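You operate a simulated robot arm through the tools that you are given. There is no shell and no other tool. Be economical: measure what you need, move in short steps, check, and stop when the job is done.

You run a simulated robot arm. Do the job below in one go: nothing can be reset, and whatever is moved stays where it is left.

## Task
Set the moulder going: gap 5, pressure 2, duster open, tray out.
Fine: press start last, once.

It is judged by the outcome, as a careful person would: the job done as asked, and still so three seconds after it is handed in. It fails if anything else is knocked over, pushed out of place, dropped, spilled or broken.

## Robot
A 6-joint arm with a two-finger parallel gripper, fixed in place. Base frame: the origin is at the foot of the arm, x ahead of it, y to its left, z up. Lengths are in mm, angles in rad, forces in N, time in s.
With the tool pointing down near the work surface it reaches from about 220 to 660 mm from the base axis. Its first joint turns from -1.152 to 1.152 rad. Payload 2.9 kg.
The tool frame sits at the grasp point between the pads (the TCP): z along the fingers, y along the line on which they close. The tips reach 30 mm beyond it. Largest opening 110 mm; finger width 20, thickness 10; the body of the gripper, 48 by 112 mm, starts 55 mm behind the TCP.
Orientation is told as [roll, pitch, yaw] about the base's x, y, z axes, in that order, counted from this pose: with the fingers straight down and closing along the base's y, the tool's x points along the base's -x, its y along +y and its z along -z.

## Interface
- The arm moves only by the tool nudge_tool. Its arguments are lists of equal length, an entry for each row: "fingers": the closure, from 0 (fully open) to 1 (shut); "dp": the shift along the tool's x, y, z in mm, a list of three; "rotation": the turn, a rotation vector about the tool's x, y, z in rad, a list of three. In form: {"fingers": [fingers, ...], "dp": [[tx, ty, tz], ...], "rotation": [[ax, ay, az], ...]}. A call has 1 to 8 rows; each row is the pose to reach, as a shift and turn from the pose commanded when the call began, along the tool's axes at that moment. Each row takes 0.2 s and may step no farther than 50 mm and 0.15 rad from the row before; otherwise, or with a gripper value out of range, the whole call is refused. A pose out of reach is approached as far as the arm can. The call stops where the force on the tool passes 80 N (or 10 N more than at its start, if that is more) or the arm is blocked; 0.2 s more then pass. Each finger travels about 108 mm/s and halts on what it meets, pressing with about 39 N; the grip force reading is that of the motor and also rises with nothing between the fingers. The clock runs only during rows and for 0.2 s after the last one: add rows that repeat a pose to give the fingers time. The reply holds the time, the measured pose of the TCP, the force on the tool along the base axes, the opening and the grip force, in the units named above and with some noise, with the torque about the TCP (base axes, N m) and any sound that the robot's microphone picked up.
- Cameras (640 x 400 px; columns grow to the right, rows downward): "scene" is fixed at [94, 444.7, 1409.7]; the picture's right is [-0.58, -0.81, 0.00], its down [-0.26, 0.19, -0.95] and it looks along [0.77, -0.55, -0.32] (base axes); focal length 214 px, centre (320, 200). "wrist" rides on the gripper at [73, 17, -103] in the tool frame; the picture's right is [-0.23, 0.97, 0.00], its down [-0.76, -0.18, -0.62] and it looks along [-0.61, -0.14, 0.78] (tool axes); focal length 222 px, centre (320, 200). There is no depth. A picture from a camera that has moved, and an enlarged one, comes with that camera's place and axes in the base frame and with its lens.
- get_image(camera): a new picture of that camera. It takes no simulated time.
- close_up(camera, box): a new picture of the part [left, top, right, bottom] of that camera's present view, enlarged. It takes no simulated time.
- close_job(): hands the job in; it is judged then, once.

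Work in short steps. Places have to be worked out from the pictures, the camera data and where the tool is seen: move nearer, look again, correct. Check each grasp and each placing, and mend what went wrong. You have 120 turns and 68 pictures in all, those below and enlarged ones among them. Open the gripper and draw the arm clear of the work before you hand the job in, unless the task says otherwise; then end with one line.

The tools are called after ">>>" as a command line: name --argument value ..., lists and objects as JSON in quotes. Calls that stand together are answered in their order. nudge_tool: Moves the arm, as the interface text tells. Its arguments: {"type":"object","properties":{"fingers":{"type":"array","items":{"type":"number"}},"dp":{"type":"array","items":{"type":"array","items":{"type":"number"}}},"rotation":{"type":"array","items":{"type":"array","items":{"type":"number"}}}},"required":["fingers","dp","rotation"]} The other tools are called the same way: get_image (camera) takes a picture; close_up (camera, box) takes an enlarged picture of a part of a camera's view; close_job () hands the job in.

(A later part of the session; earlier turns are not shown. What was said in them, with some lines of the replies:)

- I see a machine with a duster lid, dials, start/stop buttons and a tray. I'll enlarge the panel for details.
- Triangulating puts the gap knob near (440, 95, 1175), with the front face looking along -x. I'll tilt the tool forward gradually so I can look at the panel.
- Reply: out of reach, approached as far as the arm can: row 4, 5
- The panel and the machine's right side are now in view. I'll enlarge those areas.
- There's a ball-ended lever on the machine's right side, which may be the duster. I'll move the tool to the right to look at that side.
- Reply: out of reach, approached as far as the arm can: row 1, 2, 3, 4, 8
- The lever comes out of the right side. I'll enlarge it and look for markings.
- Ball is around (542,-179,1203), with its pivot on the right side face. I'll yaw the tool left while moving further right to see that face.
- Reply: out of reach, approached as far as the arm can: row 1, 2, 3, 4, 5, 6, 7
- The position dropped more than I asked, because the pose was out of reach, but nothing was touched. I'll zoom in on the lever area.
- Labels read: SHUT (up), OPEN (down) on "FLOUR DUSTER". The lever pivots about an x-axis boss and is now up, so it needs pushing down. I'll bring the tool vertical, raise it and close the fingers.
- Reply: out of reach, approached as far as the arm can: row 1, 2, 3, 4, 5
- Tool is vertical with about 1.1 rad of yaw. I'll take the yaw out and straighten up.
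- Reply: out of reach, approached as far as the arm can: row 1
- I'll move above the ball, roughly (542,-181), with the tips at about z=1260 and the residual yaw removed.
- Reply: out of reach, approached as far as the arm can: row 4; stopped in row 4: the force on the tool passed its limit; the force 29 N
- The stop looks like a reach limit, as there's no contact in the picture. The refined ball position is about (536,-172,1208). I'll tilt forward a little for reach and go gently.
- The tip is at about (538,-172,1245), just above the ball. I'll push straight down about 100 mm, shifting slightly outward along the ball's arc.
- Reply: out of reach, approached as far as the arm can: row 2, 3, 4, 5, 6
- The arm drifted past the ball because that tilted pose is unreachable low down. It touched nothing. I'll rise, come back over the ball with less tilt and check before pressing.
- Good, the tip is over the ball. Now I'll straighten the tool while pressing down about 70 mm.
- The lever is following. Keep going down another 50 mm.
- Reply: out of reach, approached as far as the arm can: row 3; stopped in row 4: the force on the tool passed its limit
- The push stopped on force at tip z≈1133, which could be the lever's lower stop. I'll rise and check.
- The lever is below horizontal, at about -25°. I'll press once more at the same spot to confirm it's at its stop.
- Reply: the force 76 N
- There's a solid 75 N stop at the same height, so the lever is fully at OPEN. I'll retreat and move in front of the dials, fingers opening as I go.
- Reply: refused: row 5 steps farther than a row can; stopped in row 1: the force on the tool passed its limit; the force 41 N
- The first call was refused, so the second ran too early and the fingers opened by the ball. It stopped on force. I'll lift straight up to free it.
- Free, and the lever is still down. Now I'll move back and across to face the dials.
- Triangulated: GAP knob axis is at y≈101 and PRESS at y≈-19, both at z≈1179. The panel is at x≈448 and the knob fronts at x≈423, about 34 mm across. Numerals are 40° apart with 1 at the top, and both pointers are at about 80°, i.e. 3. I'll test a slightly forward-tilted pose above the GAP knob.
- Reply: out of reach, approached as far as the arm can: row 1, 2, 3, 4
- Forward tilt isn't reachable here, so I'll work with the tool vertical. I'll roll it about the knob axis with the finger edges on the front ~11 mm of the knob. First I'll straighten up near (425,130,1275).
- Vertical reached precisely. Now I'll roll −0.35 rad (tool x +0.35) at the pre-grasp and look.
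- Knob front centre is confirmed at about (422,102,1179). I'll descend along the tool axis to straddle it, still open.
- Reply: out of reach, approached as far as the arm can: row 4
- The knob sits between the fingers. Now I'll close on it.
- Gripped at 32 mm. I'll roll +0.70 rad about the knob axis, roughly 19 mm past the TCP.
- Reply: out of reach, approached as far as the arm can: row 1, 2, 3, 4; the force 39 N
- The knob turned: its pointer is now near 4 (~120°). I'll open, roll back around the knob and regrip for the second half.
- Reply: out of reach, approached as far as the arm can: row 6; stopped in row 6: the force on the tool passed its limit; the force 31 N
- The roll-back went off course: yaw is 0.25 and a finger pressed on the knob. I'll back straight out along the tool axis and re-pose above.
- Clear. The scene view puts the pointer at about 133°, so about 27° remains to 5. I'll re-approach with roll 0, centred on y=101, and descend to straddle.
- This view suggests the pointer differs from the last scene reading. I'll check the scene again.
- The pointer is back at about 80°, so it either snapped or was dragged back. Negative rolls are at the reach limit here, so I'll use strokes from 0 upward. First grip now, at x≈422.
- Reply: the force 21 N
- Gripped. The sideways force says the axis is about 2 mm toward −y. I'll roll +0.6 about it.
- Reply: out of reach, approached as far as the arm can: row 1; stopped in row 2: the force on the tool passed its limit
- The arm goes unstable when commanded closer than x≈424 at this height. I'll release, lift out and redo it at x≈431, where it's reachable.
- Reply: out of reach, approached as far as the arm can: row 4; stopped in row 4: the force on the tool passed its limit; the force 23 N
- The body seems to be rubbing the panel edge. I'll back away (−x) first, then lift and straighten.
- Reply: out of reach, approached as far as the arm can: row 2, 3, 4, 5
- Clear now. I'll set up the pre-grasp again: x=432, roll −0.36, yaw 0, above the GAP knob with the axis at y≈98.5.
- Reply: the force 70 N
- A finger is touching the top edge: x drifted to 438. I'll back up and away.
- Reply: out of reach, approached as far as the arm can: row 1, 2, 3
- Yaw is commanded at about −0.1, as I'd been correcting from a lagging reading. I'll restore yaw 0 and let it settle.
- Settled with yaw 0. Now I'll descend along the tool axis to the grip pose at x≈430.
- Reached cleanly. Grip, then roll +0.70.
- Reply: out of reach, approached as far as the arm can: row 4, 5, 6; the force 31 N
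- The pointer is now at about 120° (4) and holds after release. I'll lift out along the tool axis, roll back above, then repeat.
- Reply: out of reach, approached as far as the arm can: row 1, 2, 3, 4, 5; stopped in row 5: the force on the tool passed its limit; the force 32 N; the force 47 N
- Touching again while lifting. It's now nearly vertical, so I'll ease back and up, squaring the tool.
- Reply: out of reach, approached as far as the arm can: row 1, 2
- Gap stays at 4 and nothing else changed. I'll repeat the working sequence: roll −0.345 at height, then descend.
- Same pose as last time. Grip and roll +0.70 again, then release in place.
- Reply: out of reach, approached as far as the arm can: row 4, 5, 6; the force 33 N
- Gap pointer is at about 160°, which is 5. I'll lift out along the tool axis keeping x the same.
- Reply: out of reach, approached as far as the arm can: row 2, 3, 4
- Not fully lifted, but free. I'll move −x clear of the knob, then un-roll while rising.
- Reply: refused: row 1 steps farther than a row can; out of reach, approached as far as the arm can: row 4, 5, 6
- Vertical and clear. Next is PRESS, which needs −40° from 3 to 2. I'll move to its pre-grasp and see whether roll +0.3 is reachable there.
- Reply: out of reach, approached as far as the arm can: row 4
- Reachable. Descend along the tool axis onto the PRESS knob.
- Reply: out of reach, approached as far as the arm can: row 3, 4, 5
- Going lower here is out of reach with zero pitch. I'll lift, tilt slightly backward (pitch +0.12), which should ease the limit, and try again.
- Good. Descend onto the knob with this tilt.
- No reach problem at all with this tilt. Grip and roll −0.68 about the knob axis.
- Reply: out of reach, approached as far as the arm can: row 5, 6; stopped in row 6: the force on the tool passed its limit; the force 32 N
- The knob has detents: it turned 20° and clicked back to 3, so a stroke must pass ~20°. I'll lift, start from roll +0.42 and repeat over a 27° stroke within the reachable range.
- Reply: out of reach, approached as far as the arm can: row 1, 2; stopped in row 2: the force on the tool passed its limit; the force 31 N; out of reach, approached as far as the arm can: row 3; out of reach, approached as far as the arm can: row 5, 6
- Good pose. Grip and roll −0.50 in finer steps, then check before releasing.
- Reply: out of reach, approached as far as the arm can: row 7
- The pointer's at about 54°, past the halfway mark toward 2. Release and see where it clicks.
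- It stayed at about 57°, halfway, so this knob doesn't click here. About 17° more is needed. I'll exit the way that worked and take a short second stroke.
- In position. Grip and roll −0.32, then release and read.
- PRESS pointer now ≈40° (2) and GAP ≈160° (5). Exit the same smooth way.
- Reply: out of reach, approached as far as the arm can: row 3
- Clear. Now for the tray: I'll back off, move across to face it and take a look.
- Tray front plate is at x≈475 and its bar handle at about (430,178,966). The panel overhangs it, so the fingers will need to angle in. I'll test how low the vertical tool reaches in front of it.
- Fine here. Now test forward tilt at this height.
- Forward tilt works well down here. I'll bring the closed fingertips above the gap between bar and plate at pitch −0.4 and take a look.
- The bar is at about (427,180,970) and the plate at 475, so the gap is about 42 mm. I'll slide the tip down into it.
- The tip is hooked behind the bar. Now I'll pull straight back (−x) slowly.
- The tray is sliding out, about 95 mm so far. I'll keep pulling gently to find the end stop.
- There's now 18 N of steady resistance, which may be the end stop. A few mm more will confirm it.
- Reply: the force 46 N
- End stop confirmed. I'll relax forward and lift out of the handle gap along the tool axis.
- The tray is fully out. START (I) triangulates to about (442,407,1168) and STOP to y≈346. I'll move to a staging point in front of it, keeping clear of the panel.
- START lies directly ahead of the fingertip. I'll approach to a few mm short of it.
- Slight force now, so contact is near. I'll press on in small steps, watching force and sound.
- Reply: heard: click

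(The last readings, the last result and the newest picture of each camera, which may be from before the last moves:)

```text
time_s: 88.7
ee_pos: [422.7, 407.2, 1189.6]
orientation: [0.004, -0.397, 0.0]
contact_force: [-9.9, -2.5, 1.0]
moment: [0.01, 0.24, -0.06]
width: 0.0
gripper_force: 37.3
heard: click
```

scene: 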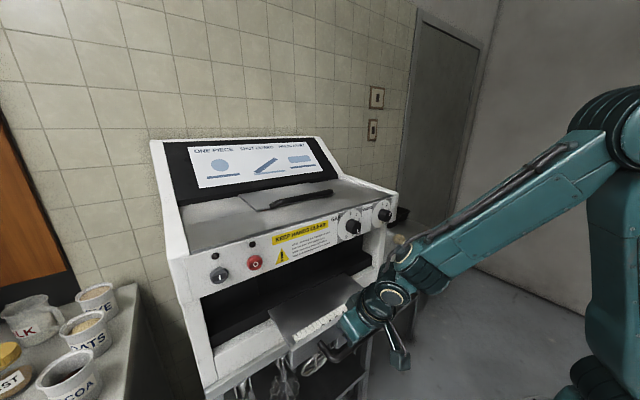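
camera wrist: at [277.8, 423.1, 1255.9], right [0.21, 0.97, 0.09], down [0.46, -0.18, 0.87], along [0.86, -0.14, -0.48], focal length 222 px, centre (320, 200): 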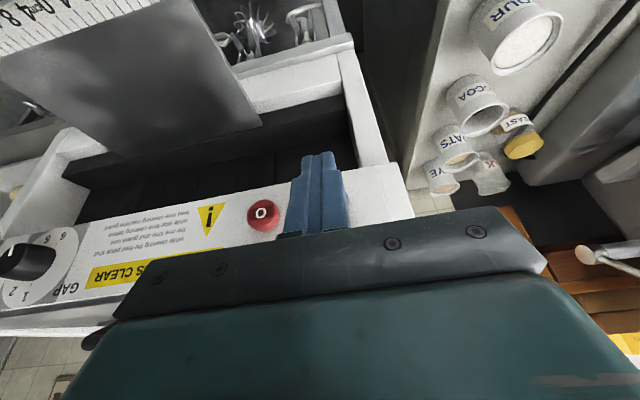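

A click: the button has been pressed. I'll back straight off and draw clear.

>>> nudge_tool --fingers '[1, 1, 1, 1, 0.8, 0.5, 0.3, 0.3]' --dp '[[15, 0, -6], [45, 0, -19], [75, -30, -32], [90, -70, -50], [105, -110, -60], [110, -155, -60], [110, -200, -60], [110, -240, -60]]' --rotation '[[0, 0, 0], [0, 0, 0], [0, 0, 0], [0, 0, 0], [0, 0, 0], [0, 0, 0], [0, 0, 0], [0, 0, 0]]'

>>> close_up --camera "scene" --box '[170, 170, 426, 330]'

```text
time_s: 90.5
ee_pos: [299.4, 165.6, 1201.1]
orientation: [0.002, -0.4, -0.002]
contact_force: [0.2, 0.1, -0.3]
moment: [0.03, 0.01, 0.0]
width: 77.2
gripper_force: 0.1
```

```text
2.50 times, centred on (298, 250) of scene
camera zoom: at [94.0, 444.7, 1409.7], right [-0.58, -0.81, 0.0], down [-0.26, 0.19, -0.95], along [0.77, -0.55, -0.32], focal length 536 px, centre (375, 75)
```

zoom: 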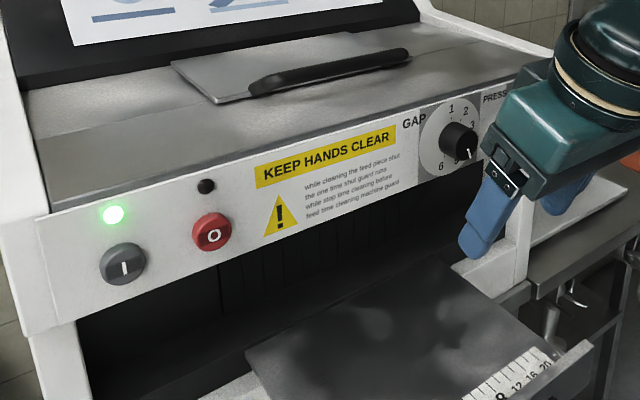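

The green lamp is on. I'll move the arm further clear and check the PRESS dial one last time.

>>> nudge_tool --fingers '[0, 0, 0, 0]' --dp '[[20, -40, 0], [35, -80, -5], [35, -125, -10], [35, -165, -10]]' --rotation '[[0, 0, 0], [0, 0, 0], [0, 0, 0], [0, 0, 0]]'

>>> close_up --camera "scene" --box '[312, 170, 440, 250]'

>>> get_image --camera "scene"

```text
time_s: 91.5
ee_pos: [262.4, 2.9, 1197.1]
orientation: [0.003, -0.401, 0.002]
contact_force: [-0.1, -0.6, 0.1]
moment: [-0.01, 0.01, 0.0]
width: 110.1
gripper_force: 0.1
```

```text
5.00 times, centred on (376, 210) of scene
camera zoom: at [94.0, 444.6, 1409.7], right [-0.58, -0.81, 0.0], down [-0.26, 0.19, -0.95], along [0.77, -0.55, -0.32], focal length 1072 px, centre (40, 150)
```

zoom: 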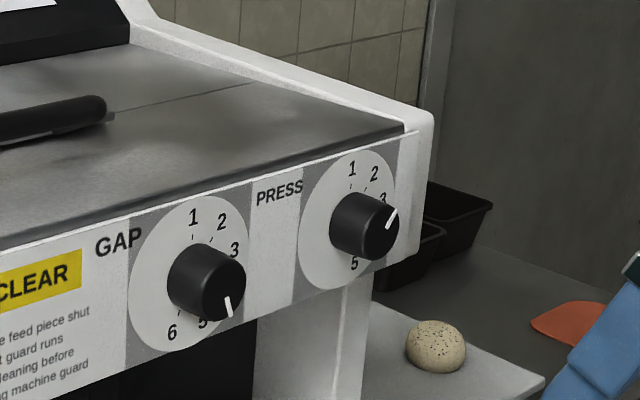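

```text
3 pictures are left
```

scene: 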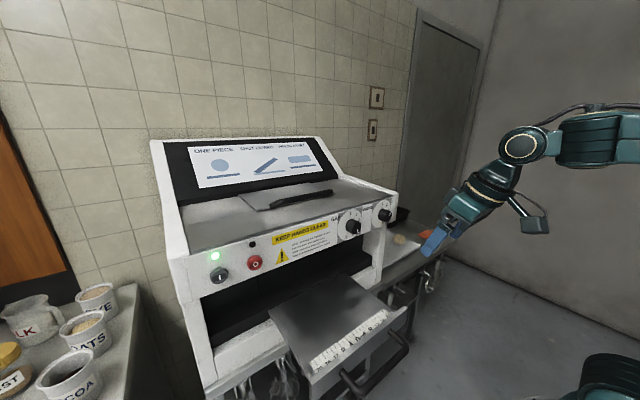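

Everything reads as asked: gap 5, pressure 2, duster lever down at OPEN, tray out and the green run lamp lit. The arm is clear with the gripper open, so I'm handing in.

>>> close_job

```text
The job is handed in.
```

The moulder is running: gap 5, pressure 2, duster open and tray out, with start pressed once at the end and the green lamp lit.
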